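You operate a simulated robot arm through the tools that you are given. There is no shell and no other tool.

Carry out the task below with a simulated robot arm. There is one attempt and no reset: what you move stays moved.

## Task
Pack the brown-cage bearing with grease and lay it in the white tray.
Fine: clamp it in the grease packer, pump only till grease shows all round, swing the clamp clear again.

Only the result counts: the job must be done as asked and must still hold three seconds after the hand-in. Knocking over, shifting, dropping, spilling or breaking anything else fails it.

## Robot
A 6-joint arm with a two-finger parallel gripper, fixed in place. Base frame: the origin is on the floor under the middle of its stand, x ahead of it, y to its left, z up; the work surface is at about z = 884. Readings come in mm, rad, newtons and seconds.
With the tool pointing down near the work surface it reaches from about 240 to 660 mm from the base axis. Its first joint turns from -1.152 to 1.152 rad. Payload 2.9 kg.
Tool frame: the origin (TCP) lies between the finger pads and is the grasp point; the fingertips stand 30 mm ahead of it; z points along the fingers, y is the line along which they close. Largest opening 110 mm; finger width 20, thickness 10; the body of the gripper, 48 by 112 mm, starts 55 mm behind the TCP.
Orientation is told as [roll, pitch, yaw] about the base's x, y, z axes, in that order, counted from this pose: with the fingers straight down and closing along the base's y, the tool's x points along the base's -x, its y along +y and its z along -z.

## Interface
- The arm moves only by the tool jog_arm. Its argument "targets" is a list of rows, each an object of numbers (a shift or turn left out is 0, a gripper value left out holds the last): "wx", "wy", "wz": the turn, a rotation vector about the tool's x, y, z in rad; "tx", "ty", "tz": the shift along the tool's x, y, z in mm; "grip": the opening, from 0 (shut) to 1 (fully open). In form: [{"wx": .., "wy": .., "wz": .., "tx": .., "ty": .., "tz": .., "grip": ..}, ...]. A call has 1 to 20 rows; each row shifts and turns the commanded pose from where the row before left it, along the tool's axes as they then stand. Rows are played at 5 a second. More than 50 mm and 0.15 rad between two rows, or a gripper value outside its range, and nothing of the call is played. Where a pose cannot be reached the arm comes as near as it can. A force on the tool above 90 N (or 10 N above the force at the start of the call, whichever is more), or a blocked arm, ends the call early, and 0.2 s more pass. The fingers move at their own pace (about 108 mm/s each) and stop on an object; they squeeze with about 25 N. The grip force told is the motor's: it shows also when the fingers shut on nothing. Time passes only in rows, and 0.2 s behind the last, so rows that do not move let the fingers close. It gives the time, the measured TCP pose, the force on the tool (base axes), the opening and the grip force at its end, in the units of the frame above (readings bear some noise), with the torque about the TCP (base axes, N m) and any sound that the robot's microphone picked up.
- Cameras (640 x 400 px; columns grow to the right, rows downward): "scene" is fixed at [72.4, 426.5, 1390.9]; the picture's right is [-0.81, -0.58, 0.00], its down [-0.29, 0.41, -0.86] and it looks along [0.50, -0.70, -0.50] (base axes); focal length 214 px, centre (320, 200). "wrist" rides on the gripper at [72, 17, -103] in the tool frame; the picture's right is [-0.23, 0.97, 0.00], its down [-0.76, -0.18, -0.62] and it looks along [-0.61, -0.14, 0.78] (tool axes); focal length 222 px, centre (320, 200).
- get_image(camera): a new picture of that camera. No time passes.
- probe_pixels(camera, pixels): for up to 12 pixels [column, row] of the newest picture of that camera ("zoom" is the newest enlarged one), the place [x, y, z] in the base frame of the surface seen there, good to about 2 mm. No time passes.
- enlarge(camera, box): a new picture of the part [left, top, right, bottom] of that camera's present view, enlarged. No time passes.
- job_done(): hands the job in; it is judged then, once.

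Unless the task says otherwise, let go and move clear before handing in.

The tools are called after "Call:" by a JSON object that holds its "op" and its "data". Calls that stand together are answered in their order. jog_arm: Moves the arm, as the interface text tells. Its arguments: {"type":"object","properties":{"targets":{"type":"array","items":{"type":"object","properties":{"wx":{"type":"number"},"wy":{"type":"number"},"wz":{"type":"number"},"tx":{"type":"number"},"ty":{"type":"number"},"tz":{"type":"number"},"grip":{"type":"number"}}}}},"required":["targets"]} The other tools are called the same way: get_image (camera) takes a picture; probe_pixels (camera, pixels) gives the place of the surface under pixels of a picture; enlarge (camera, box) takes an enlarged picture of a part of a camera's view; job_done () hands the job in.

At the start:

```text
t: 0.0
eef_pos: [400.4, -43.8, 1273.8]
tcp_rot: [-0.001, 0.0, 0.0]
wrist_force: [-0.8, 0.8, 0.5]
ft_torque: [-0.02, -0.02, 0.04]
width: 109.9
finger_force: 0.1
```

scene: 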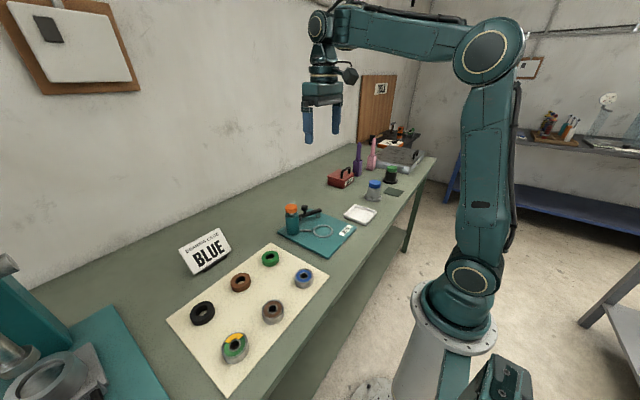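
wrist: 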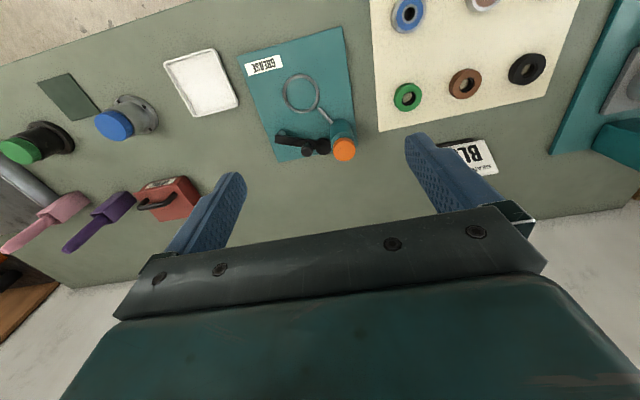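

The scene shows a board with six bearings (pixels ~165-330, 240-390), a teal grease packer at ~(315,230), a white tray at ~(360,213), and a sign "BLUE". I'll enlarge these to see the details.

Call:
{"op": "enlarge", "data": {"camera": "scene", "box": [160, 220, 340, 390]}}

Call:
{"op": "enlarge", "data": {"camera": "scene", "box": [260, 180, 400, 270]}}

Call:
{"op": "enlarge", "data": {"camera": "wrist", "box": [220, 0, 380, 180]}}

Call:
{"op": "enlarge", "data": {"camera": "wrist", "box": [360, 0, 580, 180]}}

```text
2.35 times, centred on (250, 305) of scene
```

zoom: 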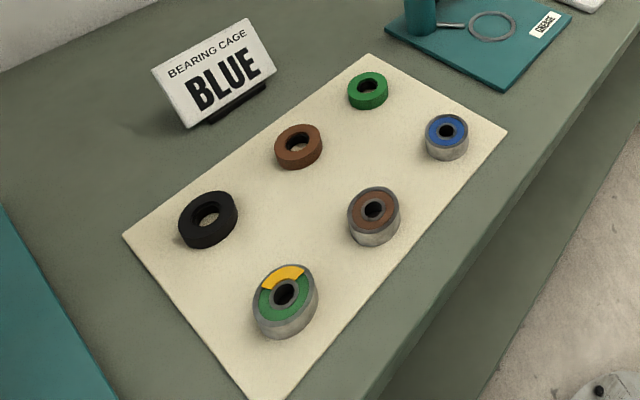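

```text
4.44 times, centred on (330, 225) of scene
```

zoom: 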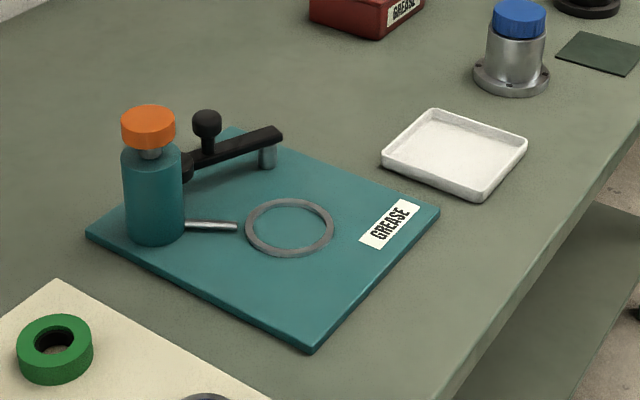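

```text
2.22 times, centred on (300, 90) of wrist
```

zoom: 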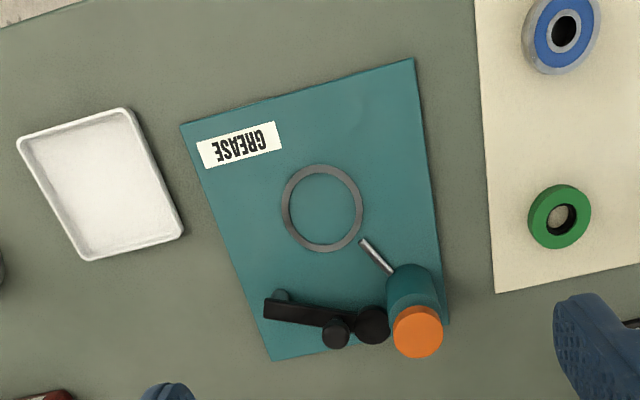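

```text
2.22 times, centred on (470, 90) of wrist
```

zoom: 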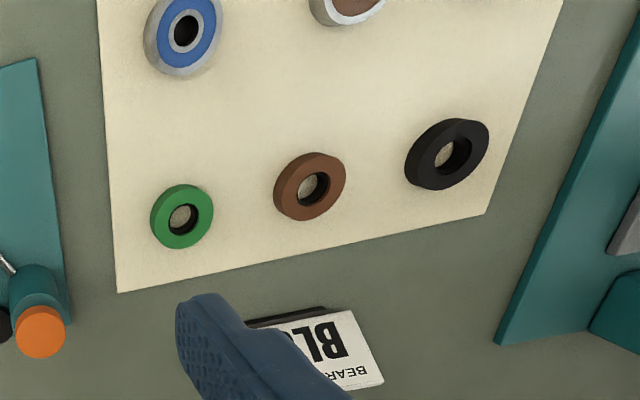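

The brown-cage bearing is the metal one at scene (273,311); the back-row rings are plain solid-colour seals. The sign says BLUE, but the job asks for brown. Next I'll probe positions.

Call:
{"op": "get_image", "data": {"camera": "scene"}}

Call:
{"op": "enlarge", "data": {"camera": "scene", "box": [245, 285, 301, 335]}}

```text
taken
```

scene: 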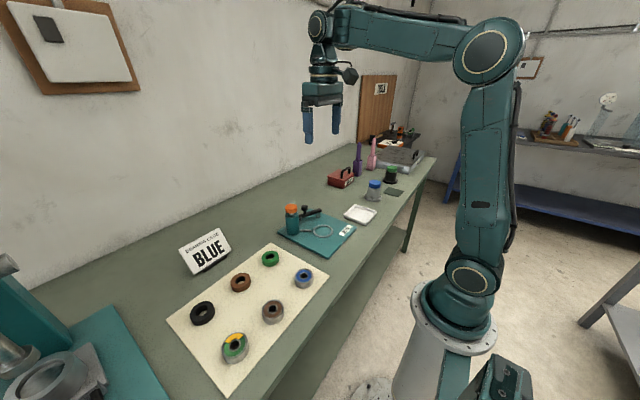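

```text
8.00 times, centred on (273, 310) of scene
```

zoom: 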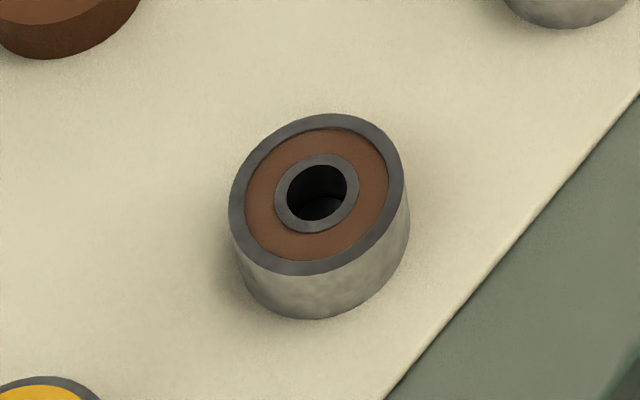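

Call:
{"op": "probe_pixels", "data": {"camera": "zoom", "pixels": [[237, 220], [397, 165], [330, 117], [305, 272], [282, 200], [352, 190], [318, 207], [370, 150], [310, 322], [280, 350], [265, 225], [480, 200]]}}

Call:
{"op": "enlarge", "data": {"camera": "scene", "box": [270, 190, 360, 260]}}

```text
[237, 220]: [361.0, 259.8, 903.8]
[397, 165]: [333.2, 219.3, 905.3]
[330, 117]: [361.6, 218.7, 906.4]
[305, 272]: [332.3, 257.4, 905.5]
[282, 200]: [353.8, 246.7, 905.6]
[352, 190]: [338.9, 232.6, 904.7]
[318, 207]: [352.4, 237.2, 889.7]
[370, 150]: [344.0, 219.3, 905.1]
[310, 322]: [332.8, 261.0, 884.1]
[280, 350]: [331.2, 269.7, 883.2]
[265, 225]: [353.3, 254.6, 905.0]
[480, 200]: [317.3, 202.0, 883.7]
```

```text
5.71 times, centred on (315, 225) of scene
```

zoom: 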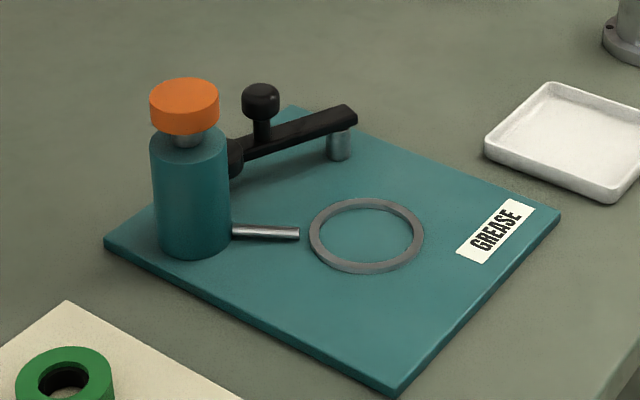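

Brown-cage bearing centre is about (347,239), top z≈905, diameter ≈50. Next I'll probe the packer parts.

Call:
{"op": "probe_pixels", "data": {"camera": "zoom", "pixels": [[184, 95], [155, 95], [215, 95], [190, 200], [240, 235], [296, 236], [260, 95], [262, 130], [350, 108], [345, 125], [340, 150], [240, 145]]}}

Call:
{"op": "probe_pixels", "data": {"camera": "zoom", "pixels": [[314, 235], [418, 240], [366, 203], [366, 267], [366, 240], [108, 242], [395, 392], [556, 215], [290, 108], [235, 160], [300, 130], [188, 140]]}}

Call:
{"op": "probe_pixels", "data": {"camera": "zoom", "pixels": [[550, 85], [488, 140], [610, 195], [570, 140], [488, 152], [560, 100], [500, 140], [600, 180], [510, 190], [460, 255], [235, 145], [440, 320]]}}

```text
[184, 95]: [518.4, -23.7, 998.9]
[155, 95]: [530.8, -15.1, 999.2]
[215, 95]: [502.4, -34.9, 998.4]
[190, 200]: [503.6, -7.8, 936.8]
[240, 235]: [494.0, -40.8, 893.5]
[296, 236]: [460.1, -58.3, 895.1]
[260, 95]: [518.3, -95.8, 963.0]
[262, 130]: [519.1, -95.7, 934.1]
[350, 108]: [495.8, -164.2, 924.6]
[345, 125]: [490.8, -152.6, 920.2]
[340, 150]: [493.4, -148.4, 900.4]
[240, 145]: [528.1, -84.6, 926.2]
```

```text
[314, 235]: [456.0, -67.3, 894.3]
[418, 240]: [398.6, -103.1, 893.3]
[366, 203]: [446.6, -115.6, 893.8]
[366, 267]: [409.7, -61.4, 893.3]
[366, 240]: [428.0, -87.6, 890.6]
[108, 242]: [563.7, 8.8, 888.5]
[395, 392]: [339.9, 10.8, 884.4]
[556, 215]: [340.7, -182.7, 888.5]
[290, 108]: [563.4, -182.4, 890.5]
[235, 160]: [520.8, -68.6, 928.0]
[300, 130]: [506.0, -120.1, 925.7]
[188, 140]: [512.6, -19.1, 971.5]
```

```text
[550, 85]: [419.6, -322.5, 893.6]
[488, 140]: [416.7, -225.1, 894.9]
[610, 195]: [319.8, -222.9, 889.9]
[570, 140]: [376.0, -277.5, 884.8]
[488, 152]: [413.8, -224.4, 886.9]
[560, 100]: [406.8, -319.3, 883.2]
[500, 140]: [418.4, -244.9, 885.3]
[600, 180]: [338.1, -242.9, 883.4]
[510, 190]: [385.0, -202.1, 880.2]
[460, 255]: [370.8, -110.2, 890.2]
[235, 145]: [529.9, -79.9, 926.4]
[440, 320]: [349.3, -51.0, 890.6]
```

The packer plate spans x 340–564, y −183…10; the seat ring is near (428,−87), the orange cap near (518,−25, z 999), and the clamp knob near (517,−94, z 963). I'll lower the wrist camera to view the packer closely.

Call:
{"op": "jog_arm", "data": {"targets": [{"tx": 17, "tz": 30}, {"tx": 17, "tz": 30}, {"tx": 17, "tz": 30}, {"tx": 17, "tz": 30}, {"tx": 17, "tz": 30}, {}]}}

Call:
{"op": "get_image", "data": {"camera": "wrist"}}

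```text
t: 1.4
eef_pos: [315.8, -42.8, 1123.9]
tcp_rot: [-0.001, -0.002, -0.001]
wrist_force: [0.8, -0.7, 0.3]
ft_torque: [-0.03, 0.01, -0.02]
width: 109.7
finger_force: 0.0
```

```text
taken
```

wrist: 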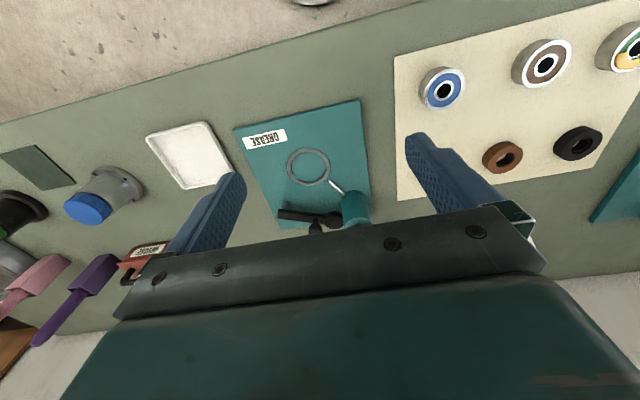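

The packer is partly hidden behind the gripper at rows 100–230. I'll shift forward a bit so that the packer sits higher in the wrist view.

Call:
{"op": "jog_arm", "data": {"targets": [{"tx": -20}, {"tx": -20, "tz": 10}, {"tx": -20, "tz": 10}, {}]}}

Call:
{"op": "get_image", "data": {"camera": "wrist"}}

Call:
{"op": "enlarge", "data": {"camera": "wrist", "box": [220, 40, 400, 200]}}

```text
t: 2.4
eef_pos: [375.0, -43.9, 1104.3]
tcp_rot: [0.001, -0.001, 0.0]
wrist_force: [-0.4, -1.0, 0.2]
ft_torque: [-0.01, 0.0, 0.01]
width: 109.7
finger_force: 0.1
```

```text
taken
```

wrist: 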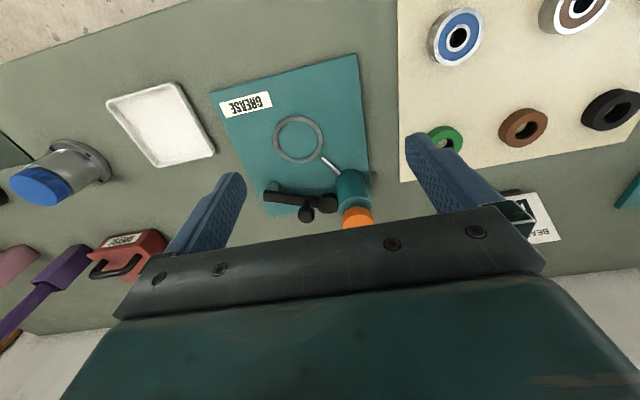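

```text
2.50 times, centred on (310, 120) of wrist
```

zoom: 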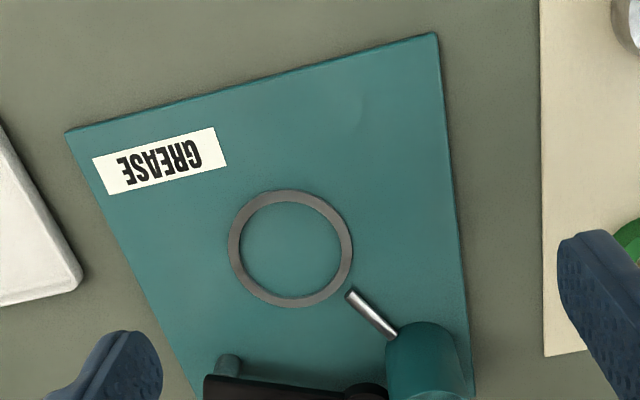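

I'll probe the seat ring's inner and outer edges in the zoom (outer about (228,245)–(352,250), (297,190)–(290,307)).

Call:
{"op": "probe_pixels", "data": {"camera": "zoom", "pixels": [[234, 245], [347, 250], [297, 195], [290, 302], [290, 250], [248, 212], [334, 290], [250, 285], [335, 215], [352, 295], [392, 335], [228, 360]]}}

Call:
{"op": "enlarge", "data": {"camera": "wrist", "box": [250, 140, 390, 230]}}

```text
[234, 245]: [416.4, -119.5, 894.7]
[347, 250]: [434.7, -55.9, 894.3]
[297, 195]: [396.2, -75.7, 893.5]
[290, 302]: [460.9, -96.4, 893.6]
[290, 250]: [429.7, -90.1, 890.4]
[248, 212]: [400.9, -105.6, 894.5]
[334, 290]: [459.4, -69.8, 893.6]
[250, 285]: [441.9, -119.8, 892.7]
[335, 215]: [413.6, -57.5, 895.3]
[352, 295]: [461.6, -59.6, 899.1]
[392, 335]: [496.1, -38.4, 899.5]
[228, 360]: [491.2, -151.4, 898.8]
```

```text
4.44 times, centred on (320, 185) of wrist
```

zoom: 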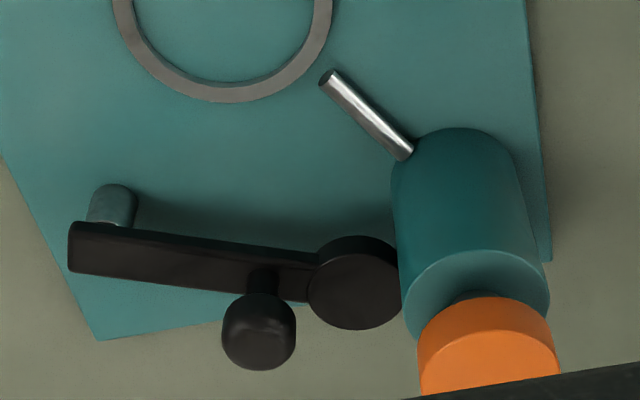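

The zoom shows the clamp: pivot disc at (352,285), arm running to (75,240), knob at (258,330), and a post or foot under the arm end at (112,205). Now I'll probe those points.

Call:
{"op": "probe_pixels", "data": {"camera": "zoom", "pixels": [[320, 285], [395, 290], [355, 325], [355, 300], [350, 245], [258, 310], [258, 335], [230, 340], [290, 335], [262, 285], [160, 270], [80, 260]]}}

Call:
{"op": "probe_pixels", "data": {"camera": "zoom", "pixels": [[110, 195], [112, 215], [95, 205], [130, 205], [75, 225], [130, 245], [200, 285], [430, 340], [485, 350], [540, 340], [485, 380], [470, 200]]}}

Call:
{"op": "enlarge", "data": {"camera": "scene", "box": [280, 195, 330, 240]}}

```text
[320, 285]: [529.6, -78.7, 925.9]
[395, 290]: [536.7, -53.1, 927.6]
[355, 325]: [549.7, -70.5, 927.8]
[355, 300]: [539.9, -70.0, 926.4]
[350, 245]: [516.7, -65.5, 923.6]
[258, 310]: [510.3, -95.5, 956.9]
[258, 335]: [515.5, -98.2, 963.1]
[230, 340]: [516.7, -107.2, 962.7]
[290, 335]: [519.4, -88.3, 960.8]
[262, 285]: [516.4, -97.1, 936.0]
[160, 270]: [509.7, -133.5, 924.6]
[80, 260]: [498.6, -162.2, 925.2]
```

```text
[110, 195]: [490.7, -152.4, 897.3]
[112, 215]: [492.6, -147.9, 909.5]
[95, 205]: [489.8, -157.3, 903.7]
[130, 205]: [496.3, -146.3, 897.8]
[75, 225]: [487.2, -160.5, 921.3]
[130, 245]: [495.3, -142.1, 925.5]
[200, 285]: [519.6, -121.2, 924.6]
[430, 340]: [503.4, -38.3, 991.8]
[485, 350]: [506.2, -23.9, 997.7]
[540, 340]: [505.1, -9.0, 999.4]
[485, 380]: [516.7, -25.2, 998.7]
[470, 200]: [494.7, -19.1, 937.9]
```

```text
8.89 times, centred on (305, 218) of scene
```

zoom: 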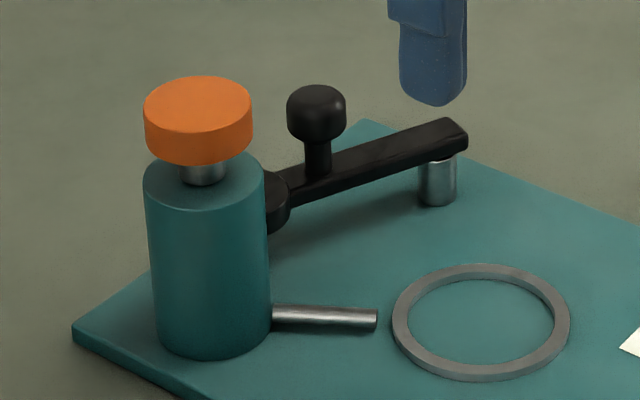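

The pivot axis is near (533,−67) and the knob near (517,−98). I need to know whether the silver post under the arm tip is fixed to the plate or hangs from the arm, so I'll probe along it in the zoom (437,160–210).

Call:
{"op": "probe_pixels", "data": {"camera": "zoom", "pixels": [[437, 168], [437, 180], [437, 190], [437, 200], [437, 204], [437, 208], [437, 214], [425, 200], [450, 200], [460, 140], [440, 128], [420, 135]]}}

Call:
{"op": "enlarge", "data": {"camera": "scene", "box": [306, 204, 326, 220]}}

```text
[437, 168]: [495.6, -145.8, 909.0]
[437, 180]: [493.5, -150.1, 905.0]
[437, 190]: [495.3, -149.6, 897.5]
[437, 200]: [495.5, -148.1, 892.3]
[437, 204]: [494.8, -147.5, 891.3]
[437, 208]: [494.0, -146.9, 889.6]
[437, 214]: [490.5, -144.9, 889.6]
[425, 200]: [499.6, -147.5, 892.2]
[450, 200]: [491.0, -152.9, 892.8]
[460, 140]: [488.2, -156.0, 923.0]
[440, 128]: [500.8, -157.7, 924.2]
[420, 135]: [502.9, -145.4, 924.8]
```

```text
16.00 times, centred on (316, 212) of scene
```

zoom: 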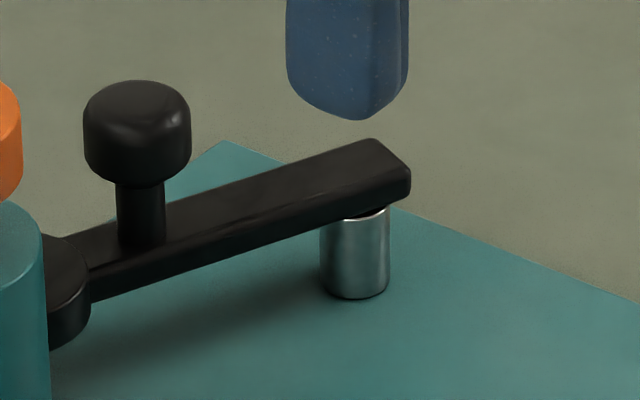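

The post runs down to the plate (z≈890), so it's a fixed rest, and the arm swings above it. Next I'll move over the brown-cage bearing, probing its neighbours first from the scene view.

Call:
{"op": "enlarge", "data": {"camera": "scene", "box": [190, 240, 330, 365]}}

Call:
{"op": "jog_arm", "data": {"targets": [{"tx": 2.8, "ty": 28.2}, {"tx": 2.8, "ty": 28.2}, {"tx": 2.8, "ty": 28.2}, {"tx": 2.8, "ty": 28.2}, {"tx": 2.8, "ty": 28.2}, {"tx": 2.8, "ty": 28.2}, {"tx": 2.8, "ty": 28.2}, {"tx": 2.8, "ty": 28.2}, {"tx": 2.8, "ty": 28.2}, {"tx": 2.8, "ty": 28.2, "grip": 0.7}, {"tz": 30}, {"tz": 30}, {}]}}

Call:
{"op": "get_image", "data": {"camera": "wrist"}}

Call:
{"op": "get_image", "data": {"camera": "scene"}}

```text
3.20 times, centred on (260, 302) of scene
```

zoom: 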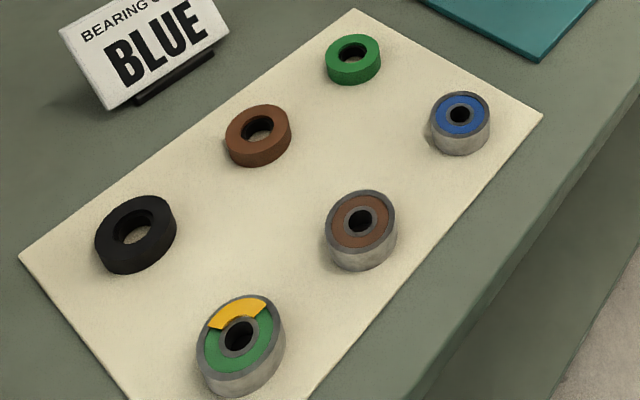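

```text
t: 5.2
eef_pos: [348.0, 237.7, 1044.0]
tcp_rot: [0.0, -0.001, 0.001]
wrist_force: [-1.1, -0.5, -0.1]
ft_torque: [0.03, 0.01, 0.01]
width: 77.0
finger_force: 0.1
```

```text
taken
```

wrist: 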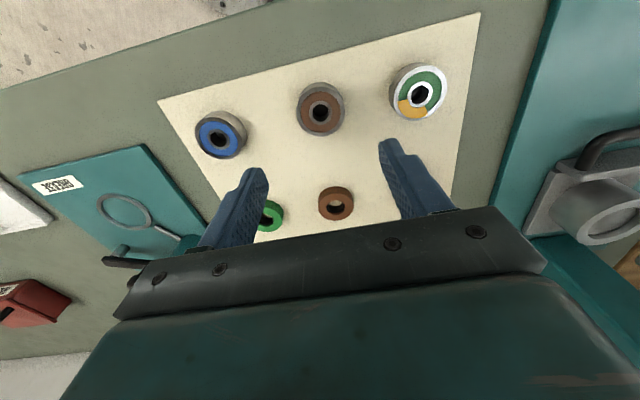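

```text
taken
```

scene: 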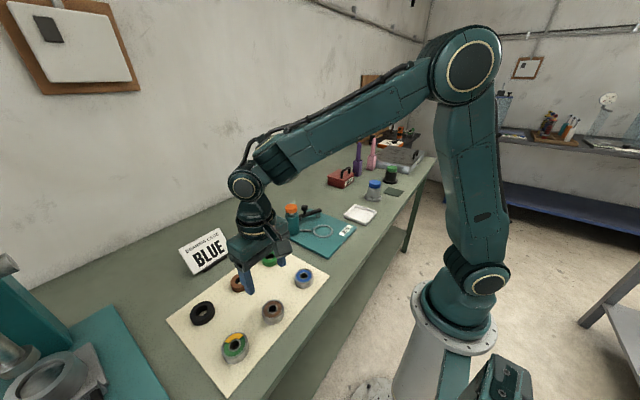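

The gripper is above the bearing, which appears at wrist (320,110). I'll refine its centre and the neighbours with an enlarged wrist view.

Call:
{"op": "enlarge", "data": {"camera": "wrist", "box": [290, 75, 354, 145]}}

Call:
{"op": "probe_pixels", "data": {"camera": "wrist", "pixels": [[222, 138], [420, 94], [336, 203], [270, 215]]}}

```text
5.71 times, centred on (322, 110) of wrist
```

zoom: 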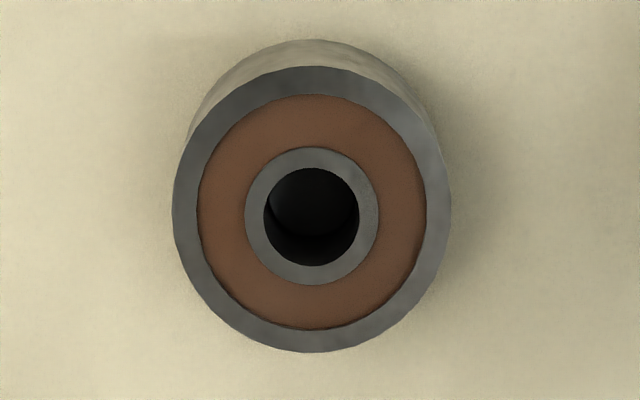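

```text
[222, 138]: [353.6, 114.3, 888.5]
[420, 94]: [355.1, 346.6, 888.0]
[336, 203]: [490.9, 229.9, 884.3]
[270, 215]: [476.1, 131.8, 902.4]
```

Call:
{"op": "probe_pixels", "data": {"camera": "zoom", "pixels": [[182, 207], [440, 207], [311, 75], [311, 342], [220, 115], [402, 300], [220, 300], [402, 115], [255, 215], [368, 215], [311, 155], [311, 275]]}}

```text
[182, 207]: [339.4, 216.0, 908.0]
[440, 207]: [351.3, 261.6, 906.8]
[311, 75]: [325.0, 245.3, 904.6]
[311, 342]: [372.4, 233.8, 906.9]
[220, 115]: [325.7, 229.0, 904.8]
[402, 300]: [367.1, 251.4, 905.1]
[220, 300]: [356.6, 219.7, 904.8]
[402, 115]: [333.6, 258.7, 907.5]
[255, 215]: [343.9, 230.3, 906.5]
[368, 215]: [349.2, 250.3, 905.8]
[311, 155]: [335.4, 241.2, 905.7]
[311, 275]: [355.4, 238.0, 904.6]
```

Averaging opposing rim points gives the bearing centre (346.3, 239.6), top z≈905.5. I'll centre on it, descend until the tips are at about z 890, and close.

Call:
{"op": "jog_arm", "data": {"targets": [{"tx": 1.5, "ty": 1.9, "tz": 24}, {"tz": 30}, {"tz": 30}, {"tz": 25}, {"tz": 15}, {}]}}

Call:
{"op": "enlarge", "data": {"camera": "scene", "box": [230, 260, 320, 340]}}

Call:
{"op": "get_image", "data": {"camera": "wrist"}}

```text
t: 6.6
eef_pos: [346.8, 241.1, 919.9]
tcp_rot: [0.001, -0.002, -0.001]
wrist_force: [-0.2, -0.4, -0.4]
ft_torque: [-0.02, -0.01, -0.03]
width: 77.0
finger_force: 0.2
```

```text
5.00 times, centred on (275, 300) of scene
```

zoom: 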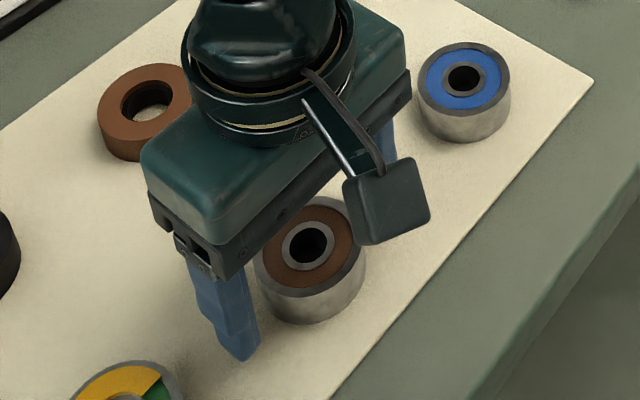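

```text
taken
```

wrist: 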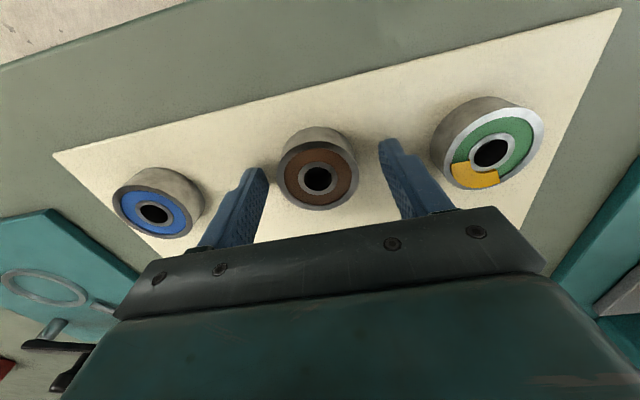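

The fingers straddle the bearing cleanly (tips either side in the wrist view), so I'll close on it.

Call:
{"op": "jog_arm", "data": {"targets": [{"grip": 0.0}, {}, {}, {}]}}

Call:
{"op": "get_image", "data": {"camera": "wrist"}}

```text
t: 7.6
eef_pos: [346.1, 240.5, 918.9]
tcp_rot: [0.001, 0.0, 0.002]
wrist_force: [0.4, 0.4, -0.2]
ft_torque: [-0.04, -0.03, -0.03]
width: 50.8
finger_force: 25.0
```

```text
taken
```

wrist: 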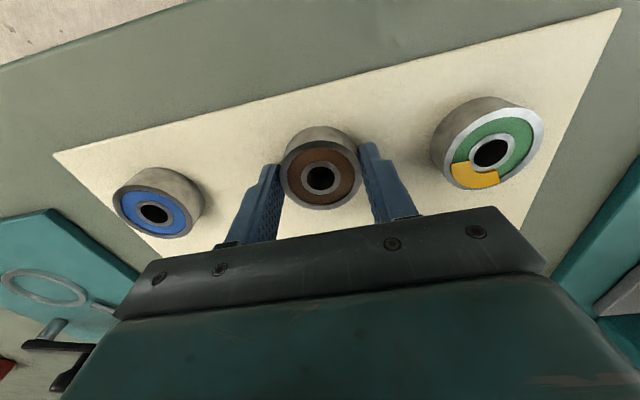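

It's gripped at 50.8 mm with 25 N. I'll lift and carry it to above the seat ring (428, −87.3).

Call:
{"op": "jog_arm", "data": {"targets": [{"tz": -10}, {"tz": -25}, {"tz": -30}, {"tz": -30}, {"tz": -25}, {"tx": -6.8, "ty": -27.3}, {"tx": -6.8, "ty": -27.3}, {"tx": -6.8, "ty": -27.3}, {"tx": -6.8, "ty": -27.3}, {"tx": -6.8, "ty": -27.3}, {"tx": -6.8, "ty": -27.3}, {"tx": -6.8, "ty": -27.3}, {"tx": -6.8, "ty": -27.3}, {"tx": -6.8, "ty": -27.3}, {"tx": -6.8, "ty": -27.3}, {"tx": -6.8, "ty": -27.3}, {"tx": -6.8, "ty": -27.3}, {}]}}

Call:
{"op": "get_image", "data": {"camera": "wrist"}}

Call:
{"op": "get_image", "data": {"camera": "scene"}}

```text
t: 11.4
eef_pos: [427.9, -87.8, 1038.8]
tcp_rot: [-0.001, 0.001, 0.0]
wrist_force: [0.5, 0.0, -2.1]
ft_torque: [0.0, 0.01, 0.03]
width: 51.0
finger_force: 25.3
```

```text
taken
```

wrist: 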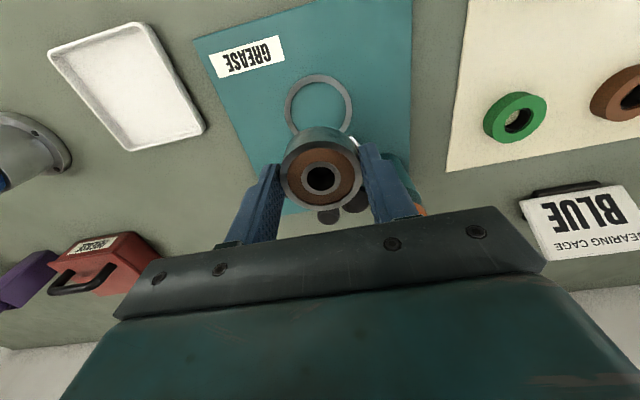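

```text
taken
```

scene: 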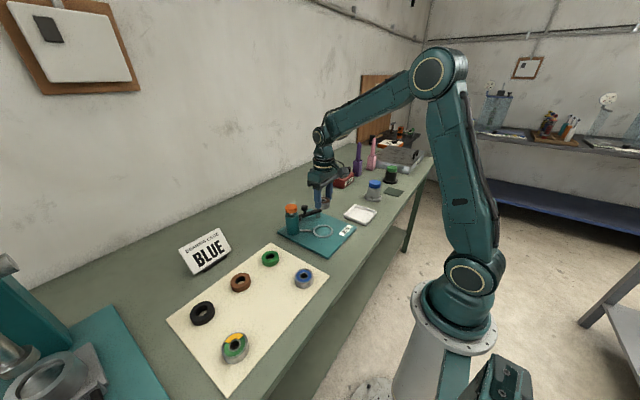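

The bearing is held level over the ring. I'll descend to just above the seat, then check.

Call:
{"op": "jog_arm", "data": {"targets": [{"tz": 30}, {"tz": 30}, {"tz": 25}, {"tz": 10}, {}]}}

Call:
{"op": "get_image", "data": {"camera": "wrist"}}

Call:
{"op": "enlarge", "data": {"camera": "scene", "box": [270, 185, 370, 260]}}

```text
t: 12.6
eef_pos: [427.7, -86.2, 945.6]
tcp_rot: [0.0, -0.001, -0.001]
wrist_force: [1.0, -0.1, -1.6]
ft_torque: [0.03, 0.0, 0.04]
width: 51.0
finger_force: 25.4
```

```text
taken
```

wrist: 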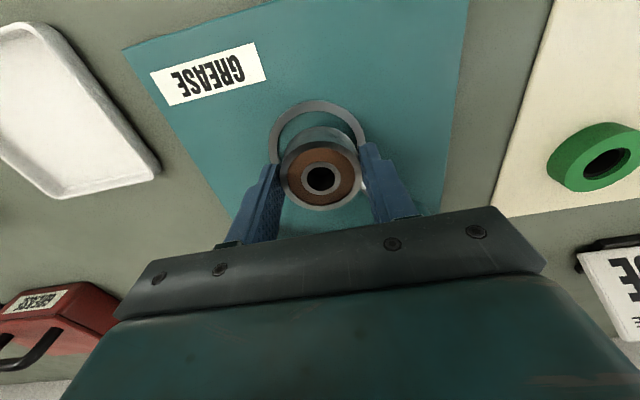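

```text
5.33 times, centred on (320, 222) of scene
```

zoom: 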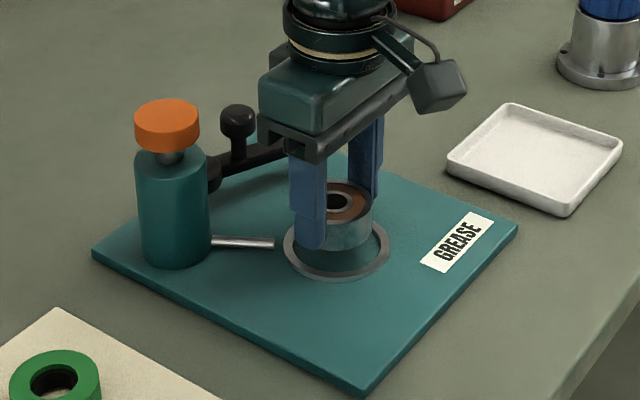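

It's aligned over the ring. I'll lower the last ~19 mm slowly, watching for contact force.

Call:
{"op": "jog_arm", "data": {"targets": [{"tz": 8}, {"tz": 6}, {"tz": 3}, {"tz": 1.5}, {}]}}

```text
t: 13.8
eef_pos: [426.9, -86.9, 926.7]
tcp_rot: [-0.001, 0.002, -0.001]
wrist_force: [1.3, 0.4, -2.0]
ft_torque: [0.01, -0.02, 0.01]
width: 50.9
finger_force: 24.5
```

Call:
{"op": "jog_arm", "data": {"targets": [{"tz": 0.7}, {}]}}

Call:
{"op": "enlarge", "data": {"camera": "scene", "box": [300, 205, 350, 245]}}

Call:
{"op": "enlarge", "data": {"camera": "wrist", "box": [220, 80, 420, 220]}}

```text
t: 14.4
eef_pos: [428.5, -87.6, 925.7]
tcp_rot: [0.0, 0.001, 0.001]
wrist_force: [-0.1, -0.6, -2.7]
ft_torque: [0.0, -0.01, -0.01]
width: 50.6
finger_force: 25.1
```

```text
10.00 times, centred on (325, 225) of scene
```

zoom: 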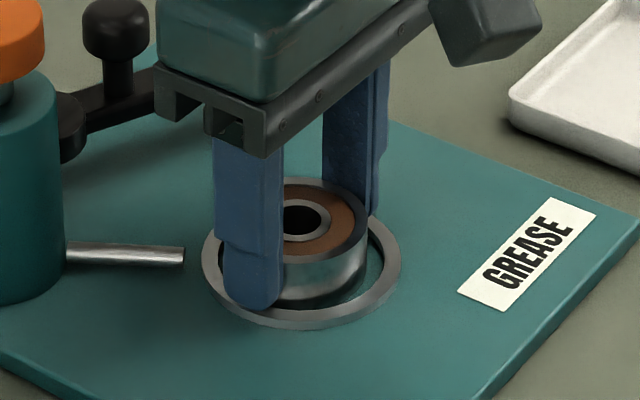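

```text
2.86 times, centred on (320, 150) of wrist
```

zoom: 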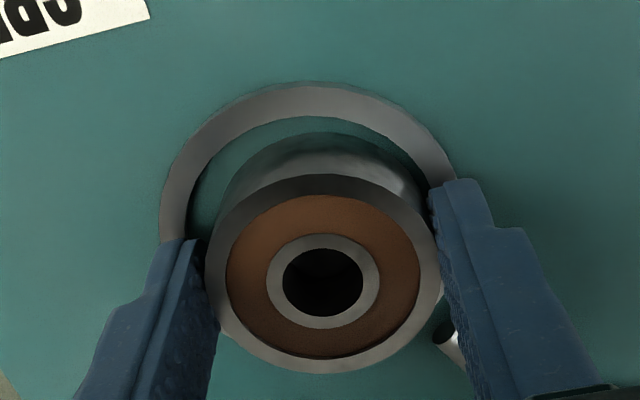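

The bearing sits inside the ring with about a 4 mm gap all round. I'll lower it a little more to feel for seating.

Call:
{"op": "jog_arm", "data": {"targets": [{"tz": 0.5}, {}]}}

```text
t: 15.0
eef_pos: [427.2, -88.7, 925.2]
tcp_rot: [-0.001, 0.001, -0.001]
wrist_force: [1.1, -0.5, -1.9]
ft_torque: [0.02, 0.0, 0.01]
width: 50.7
finger_force: 25.4
```

Call:
{"op": "jog_arm", "data": {"targets": [{"tz": 0.6}, {}]}}

Call:
{"op": "probe_pixels", "data": {"camera": "zoom", "pixels": [[310, 182], [265, 345], [325, 365], [300, 100], [400, 300]]}}

```text
t: 15.6
eef_pos: [427.6, -88.0, 926.3]
tcp_rot: [-0.001, -0.002, 0.0]
wrist_force: [-1.0, -0.8, 1.6]
ft_torque: [-0.01, 0.09, 0.06]
width: 50.8
finger_force: 25.0
```

```text
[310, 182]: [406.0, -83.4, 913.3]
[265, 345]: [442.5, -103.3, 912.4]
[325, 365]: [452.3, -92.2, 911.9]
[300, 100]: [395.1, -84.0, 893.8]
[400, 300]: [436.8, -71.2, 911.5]
```

The force changed to +1.6 N, so the bearing has touched the plate (its top is at ≈912). I'll release gently and rise.

Call:
{"op": "jog_arm", "data": {"targets": [{"grip": 0.5}, {"grip": 0.62}, {}, {"tz": -15}, {"tz": -30}, {"tz": -30}, {"tz": -30}, {}]}}

Call:
{"op": "get_image", "data": {"camera": "wrist"}}

Call:
{"op": "enlarge", "data": {"camera": "scene", "box": [280, 195, 350, 250]}}

```text
t: 17.4
eef_pos: [427.6, -87.6, 1030.4]
tcp_rot: [0.001, 0.0, 0.002]
wrist_force: [0.2, -0.3, -0.9]
ft_torque: [0.0, 0.02, 0.03]
width: 68.1
finger_force: 0.2
```

```text
taken
```

wrist: 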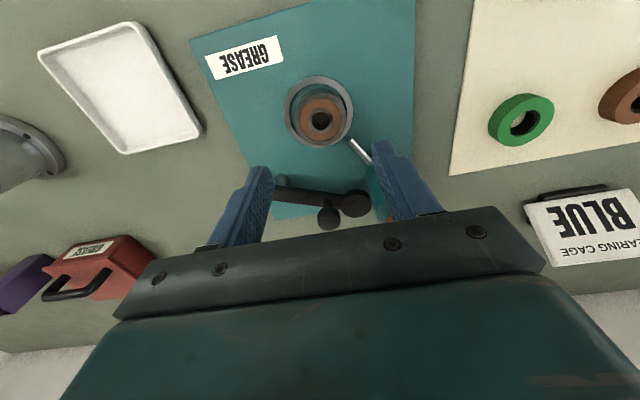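

```text
7.27 times, centred on (315, 222) of scene
```

zoom: 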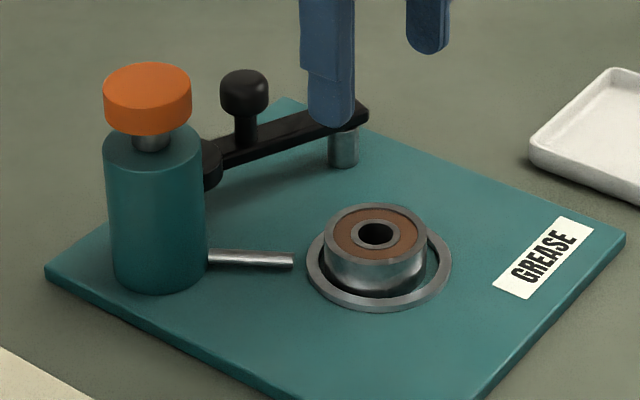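

The bearing sits in the seat ring. I'll check its centring and re-probe the knob before swinging the clamp.

Call:
{"op": "probe_pixels", "data": {"camera": "zoom", "pixels": [[328, 240], [423, 240], [376, 208], [376, 260], [246, 85], [246, 78], [225, 95], [266, 95], [246, 130], [240, 150], [205, 150], [290, 135]]}}

Call:
{"op": "enlarge", "data": {"camera": "wrist", "box": [260, 60, 380, 160]}}

```text
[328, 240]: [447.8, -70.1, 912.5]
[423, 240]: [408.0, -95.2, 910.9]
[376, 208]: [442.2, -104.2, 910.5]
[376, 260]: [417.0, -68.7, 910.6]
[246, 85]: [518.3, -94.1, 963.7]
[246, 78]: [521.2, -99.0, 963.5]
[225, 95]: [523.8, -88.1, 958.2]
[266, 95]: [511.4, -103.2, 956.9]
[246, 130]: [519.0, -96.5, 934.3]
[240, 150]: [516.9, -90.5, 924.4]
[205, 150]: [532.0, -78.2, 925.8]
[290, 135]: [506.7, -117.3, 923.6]
```

```text
4.00 times, centred on (320, 110) of wrist
```

zoom: 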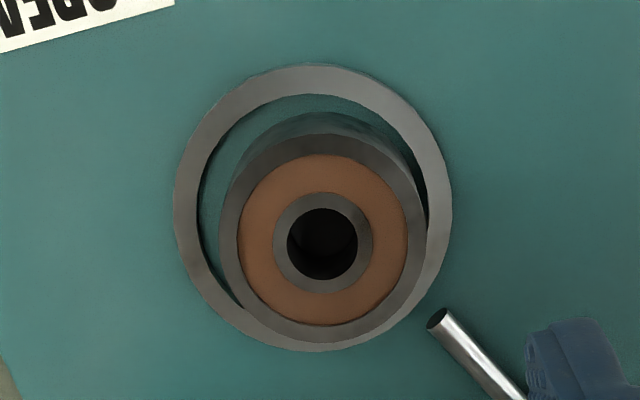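

Comparing the ring (zoom centre ≈(313,208)) with the bearing (≈(323,240), parallax-corrected) shows it sits about 2.7 mm to +y and 1.6 mm to +x of the ring's centre. I'll re-grip with a −2.7 mm offset to centre it better.

Call:
{"op": "jog_arm", "data": {"targets": [{"ty": -2.7, "tz": 25}, {"tz": 30}, {"tz": 30}, {"tz": 12}, {"tz": 6.5}, {}, {"grip": 0.52}, {"grip": 0.48}, {"grip": 0.4}, {}, {"tx": 0.8}, {"tx": 0.8}, {}]}}

```text
t: 20.2
eef_pos: [425.6, -90.2, 926.5]
tcp_rot: [0.001, 0.001, 0.0]
wrist_force: [-0.1, 0.4, 0.3]
ft_torque: [0.02, 0.01, 0.0]
width: 50.7
finger_force: 25.2
```

It's re-gripped and shifted, so I'll release, rise and inspect again.

Call:
{"op": "jog_arm", "data": {"targets": [{"grip": 0.5}, {"grip": 0.62}, {}, {"tz": -15}, {"tz": -30}, {"tz": -30}, {"tz": -30}, {}]}}

Call:
{"op": "enlarge", "data": {"camera": "wrist", "box": [260, 60, 380, 160]}}

Call:
{"op": "enlarge", "data": {"camera": "scene", "box": [280, 195, 350, 250]}}

```text
t: 22.0
eef_pos: [426.2, -90.5, 1032.6]
tcp_rot: [0.0, 0.002, 0.001]
wrist_force: [-0.7, 0.3, 0.3]
ft_torque: [-0.01, 0.02, -0.02]
width: 68.3
finger_force: 0.1
```

```text
4.00 times, centred on (320, 110) of wrist
```

zoom: 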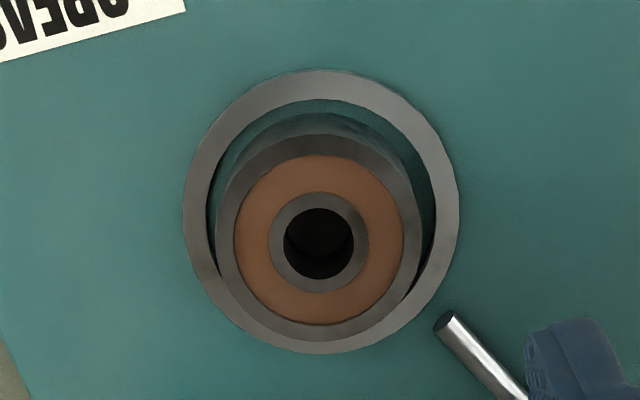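

```text
7.27 times, centred on (315, 222) of scene
```

zoom: 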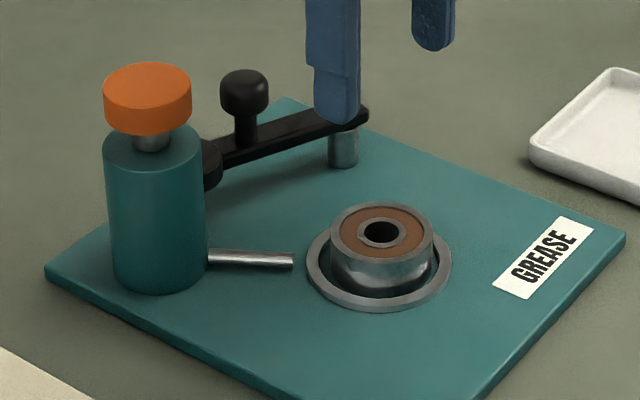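

The bearing is now centred (ring columns 183–460, bearing 216–422). Next I'll go above the clamp knob (≈(517.5,−98), top z 963.6), turn the gripper about 40° to straddle its swing direction, and check.

Call:
{"op": "jog_arm", "data": {"targets": [{"tz": -25, "tx": -15}, {"tx": -25, "ty": -2}, {"tx": -25, "ty": -3}, {"tx": -26, "ty": -3}, {"wz": -0.14}, {"wz": -0.14}, {"wz": -0.14}, {"wz": -0.14}, {"wz": -0.14, "grip": 0.4}, {}, {}]}}

Call:
{"op": "get_image", "data": {"camera": "wrist"}}

Call:
{"op": "get_image", "data": {"camera": "scene"}}

```text
t: 24.4
eef_pos: [516.7, -97.5, 1058.2]
tcp_rot: [0.001, -0.001, 0.702]
wrist_force: [-0.5, 0.2, 0.7]
ft_torque: [0.03, 0.01, -0.02]
width: 43.7
finger_force: 0.0
```

```text
taken
```

wrist: 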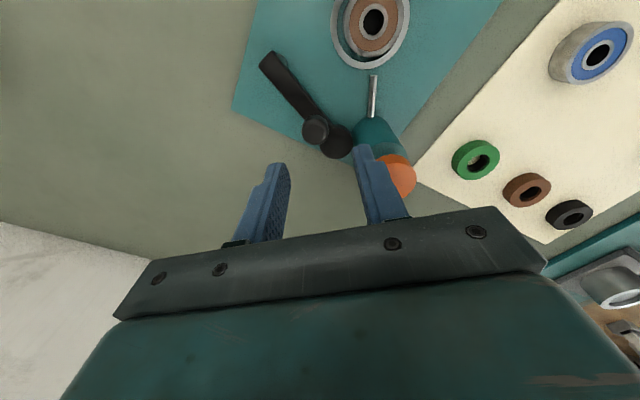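

```text
taken
```

scene: 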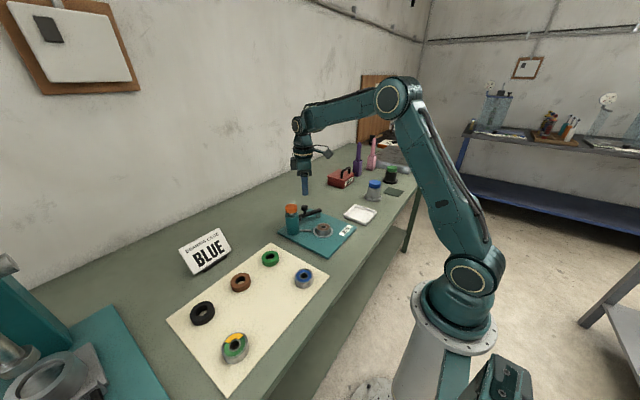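

This view shows the knob at wrist (316,130), pivot (336,140) and arm end (270,60) clearly. I'll zoom in and probe to refine them.

Call:
{"op": "enlarge", "data": {"camera": "wrist", "box": [250, 40, 420, 200]}}

```text
2.50 times, centred on (335, 120) of wrist
```

zoom: 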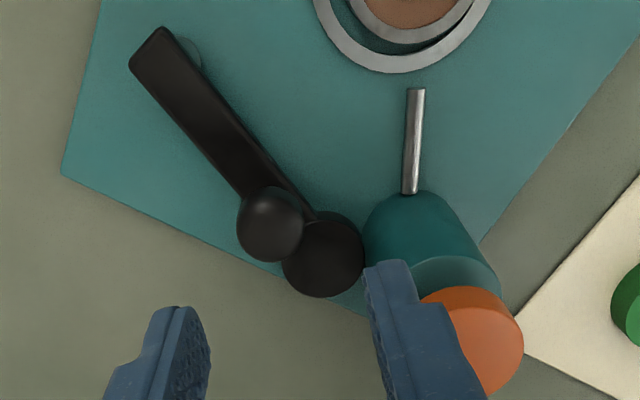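

Call:
{"op": "probe_pixels", "data": {"camera": "zoom", "pixels": [[270, 226], [270, 200], [270, 250], [246, 226], [294, 226], [323, 260], [290, 265], [355, 260], [323, 290], [335, 225], [150, 55], [210, 130]]}}

Call:
{"op": "probe_pixels", "data": {"camera": "zoom", "pixels": [[140, 65], [175, 40], [180, 110], [230, 115], [480, 340], [440, 300], [512, 340], [495, 380], [460, 270], [200, 60], [485, 300], [415, 95]]}}

```text
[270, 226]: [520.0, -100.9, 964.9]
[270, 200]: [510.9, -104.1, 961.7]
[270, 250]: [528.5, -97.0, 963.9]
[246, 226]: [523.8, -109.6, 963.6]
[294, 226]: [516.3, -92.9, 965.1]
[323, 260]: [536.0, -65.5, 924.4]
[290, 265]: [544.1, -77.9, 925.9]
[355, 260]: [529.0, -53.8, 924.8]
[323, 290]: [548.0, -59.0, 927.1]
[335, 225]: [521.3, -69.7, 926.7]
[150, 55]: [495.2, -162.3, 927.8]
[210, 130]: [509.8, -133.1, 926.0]
```

```text
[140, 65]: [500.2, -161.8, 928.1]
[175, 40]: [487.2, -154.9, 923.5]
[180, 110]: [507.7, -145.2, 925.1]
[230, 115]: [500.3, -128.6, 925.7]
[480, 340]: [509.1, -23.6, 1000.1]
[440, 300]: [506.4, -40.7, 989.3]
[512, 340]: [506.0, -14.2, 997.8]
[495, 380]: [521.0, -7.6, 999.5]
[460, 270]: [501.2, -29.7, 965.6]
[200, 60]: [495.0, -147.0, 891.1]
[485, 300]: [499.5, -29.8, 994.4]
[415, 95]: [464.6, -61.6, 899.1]
```

Refined: knob centre ≈(519,−99.5), pivot ≈(534.5,−66.5), arm bearing ≈ −113.5°. It needs to swing about 54° clockwise to lie over the bearing. I'll descend around the knob with the fingers open 44 mm.

Call:
{"op": "jog_arm", "data": {"targets": [{"tx": -0.5, "ty": -3.0, "tz": 25}, {"tz": 25}, {"tz": 25}, {"tz": 13}, {}]}}

Call:
{"op": "enlarge", "data": {"camera": "scene", "box": [275, 190, 355, 250]}}

Call:
{"op": "get_image", "data": {"camera": "wrist"}}

```text
t: 25.6
eef_pos: [518.8, -99.3, 968.4]
tcp_rot: [-0.001, 0.001, 0.7]
wrist_force: [0.5, -0.2, -0.8]
ft_torque: [0.0, 0.0, 0.0]
width: 44.1
finger_force: 0.1
```

```text
6.67 times, centred on (315, 220) of scene
```

zoom: 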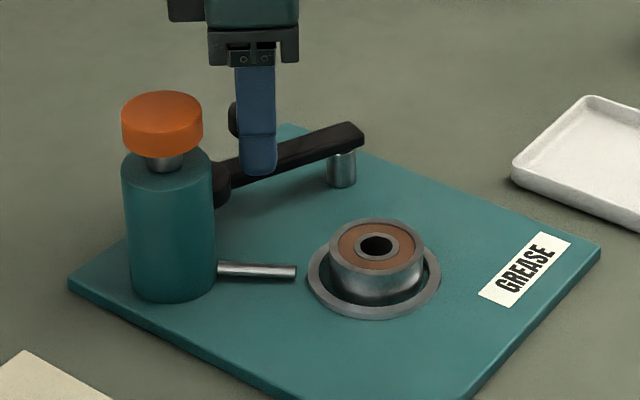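

```text
taken
```

wrist: 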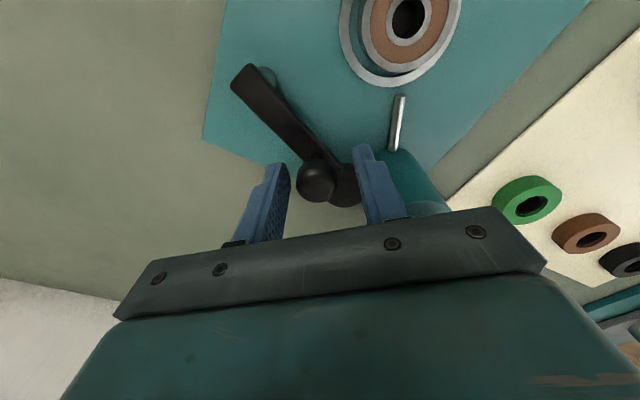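

The knob is between the fingers at wrist (318,183). I'll close gently to about 25 mm to cage it.

Call:
{"op": "jog_arm", "data": {"targets": [{"grip": 0.3}, {"grip": 0.22}, {}, {}]}}

Call:
{"op": "enlarge", "data": {"camera": "wrist", "box": [220, 50, 420, 220]}}

```text
t: 26.6
eef_pos: [518.8, -99.0, 969.9]
tcp_rot: [0.0, -0.001, 0.699]
wrist_force: [0.7, -2.3, -1.5]
ft_torque: [-0.05, -0.02, 0.0]
width: 25.4
finger_force: 10.2
```

```text
2.35 times, centred on (320, 135) of wrist
```

zoom: 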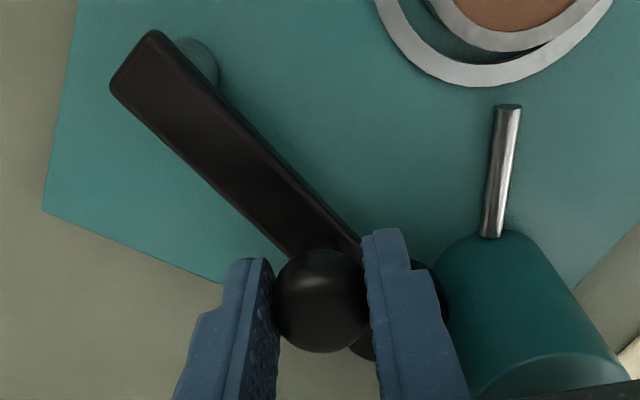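

The fingers touch the knob at 25.4 mm (its diameter). I'll ease the grip to leave slight play and start swinging along the arc, checking after the first part.

Call:
{"op": "jog_arm", "data": {"targets": [{"grip": 0.245}, {"tx": 1.5, "ty": 3.9}, {"tx": 1.1, "ty": 4.3}, {"tx": 0.6, "ty": 4.4}, {}]}}

Call:
{"op": "enlarge", "data": {"camera": "wrist", "box": [220, 50, 420, 220]}}

Call:
{"op": "enlarge", "data": {"camera": "scene", "box": [275, 190, 355, 250]}}

```text
t: 27.8
eef_pos: [509.0, -93.2, 969.6]
tcp_rot: [-0.001, -0.001, 0.7]
wrist_force: [0.7, 0.2, 0.3]
ft_torque: [-0.01, -0.02, -0.03]
width: 27.3
finger_force: 0.2
```

```text
2.35 times, centred on (320, 135) of wrist
```

zoom: 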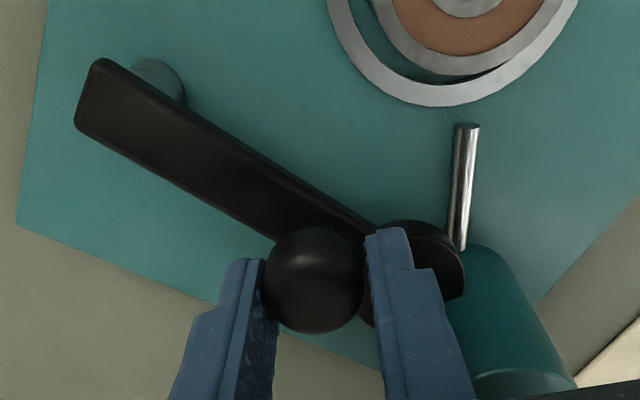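

```text
6.67 times, centred on (315, 220) of scene
```

zoom: 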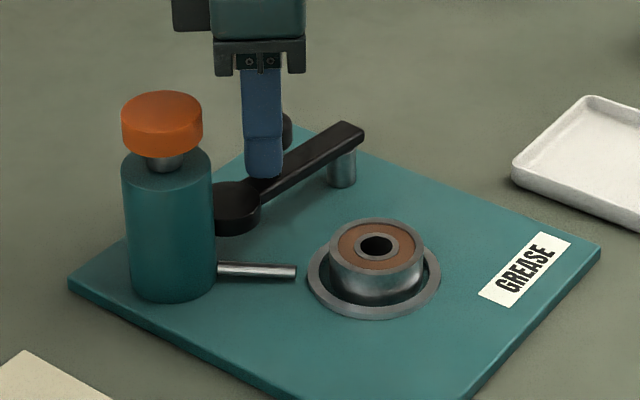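

Important: the scene zoom shows that the disc end moved (now (235,195)) while the end over the silver post stayed put. So the post at ≈(498,−153) is the pivot, and the disc is the clamp pad that swings onto the bearing (radius ≈95 both ways). The direction is right, so I'll re-centre on the knob and turn the gripper with the arm.

Call:
{"op": "jog_arm", "data": {"targets": [{"tx": 3}, {"wz": -0.14}, {"wz": -0.14}, {"wz": -0.14}, {}]}}

Call:
{"op": "enlarge", "data": {"camera": "wrist", "box": [220, 50, 420, 220]}}

Call:
{"op": "enlarge", "data": {"camera": "scene", "box": [275, 190, 355, 250]}}

```text
t: 29.0
eef_pos: [505.3, -95.0, 968.0]
tcp_rot: [0.001, 0.0, 1.121]
wrist_force: [-0.2, 0.3, -0.1]
ft_torque: [-0.01, 0.01, 0.0]
width: 27.0
finger_force: 0.1
```

```text
2.35 times, centred on (320, 135) of wrist
```

zoom: 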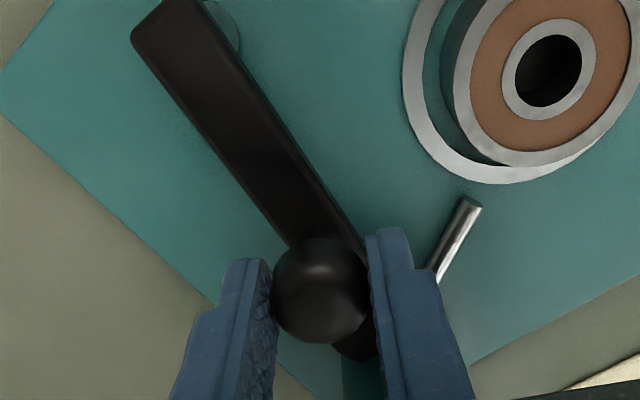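

```text
6.67 times, centred on (315, 220) of scene
```

zoom: 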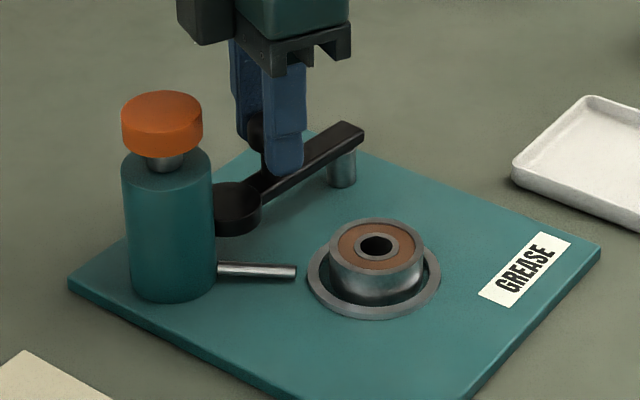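

The rotation worked and the knob is still caged. I'll probe the disc and arm to confirm the current angle and pivot.

Call:
{"op": "probe_pixels", "data": {"camera": "zoom", "pixels": [[237, 195], [220, 195], [256, 195], [245, 187], [237, 207], [237, 225], [345, 128], [360, 140], [320, 150], [343, 160], [343, 175], [280, 185]]}}

```text
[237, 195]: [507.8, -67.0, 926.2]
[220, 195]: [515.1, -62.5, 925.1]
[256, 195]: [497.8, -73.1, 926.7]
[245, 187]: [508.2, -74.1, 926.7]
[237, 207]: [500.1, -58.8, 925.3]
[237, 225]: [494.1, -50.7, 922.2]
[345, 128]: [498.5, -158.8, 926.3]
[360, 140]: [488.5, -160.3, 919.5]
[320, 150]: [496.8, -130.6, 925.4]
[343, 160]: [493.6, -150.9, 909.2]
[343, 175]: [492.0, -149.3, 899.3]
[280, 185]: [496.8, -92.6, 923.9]
```

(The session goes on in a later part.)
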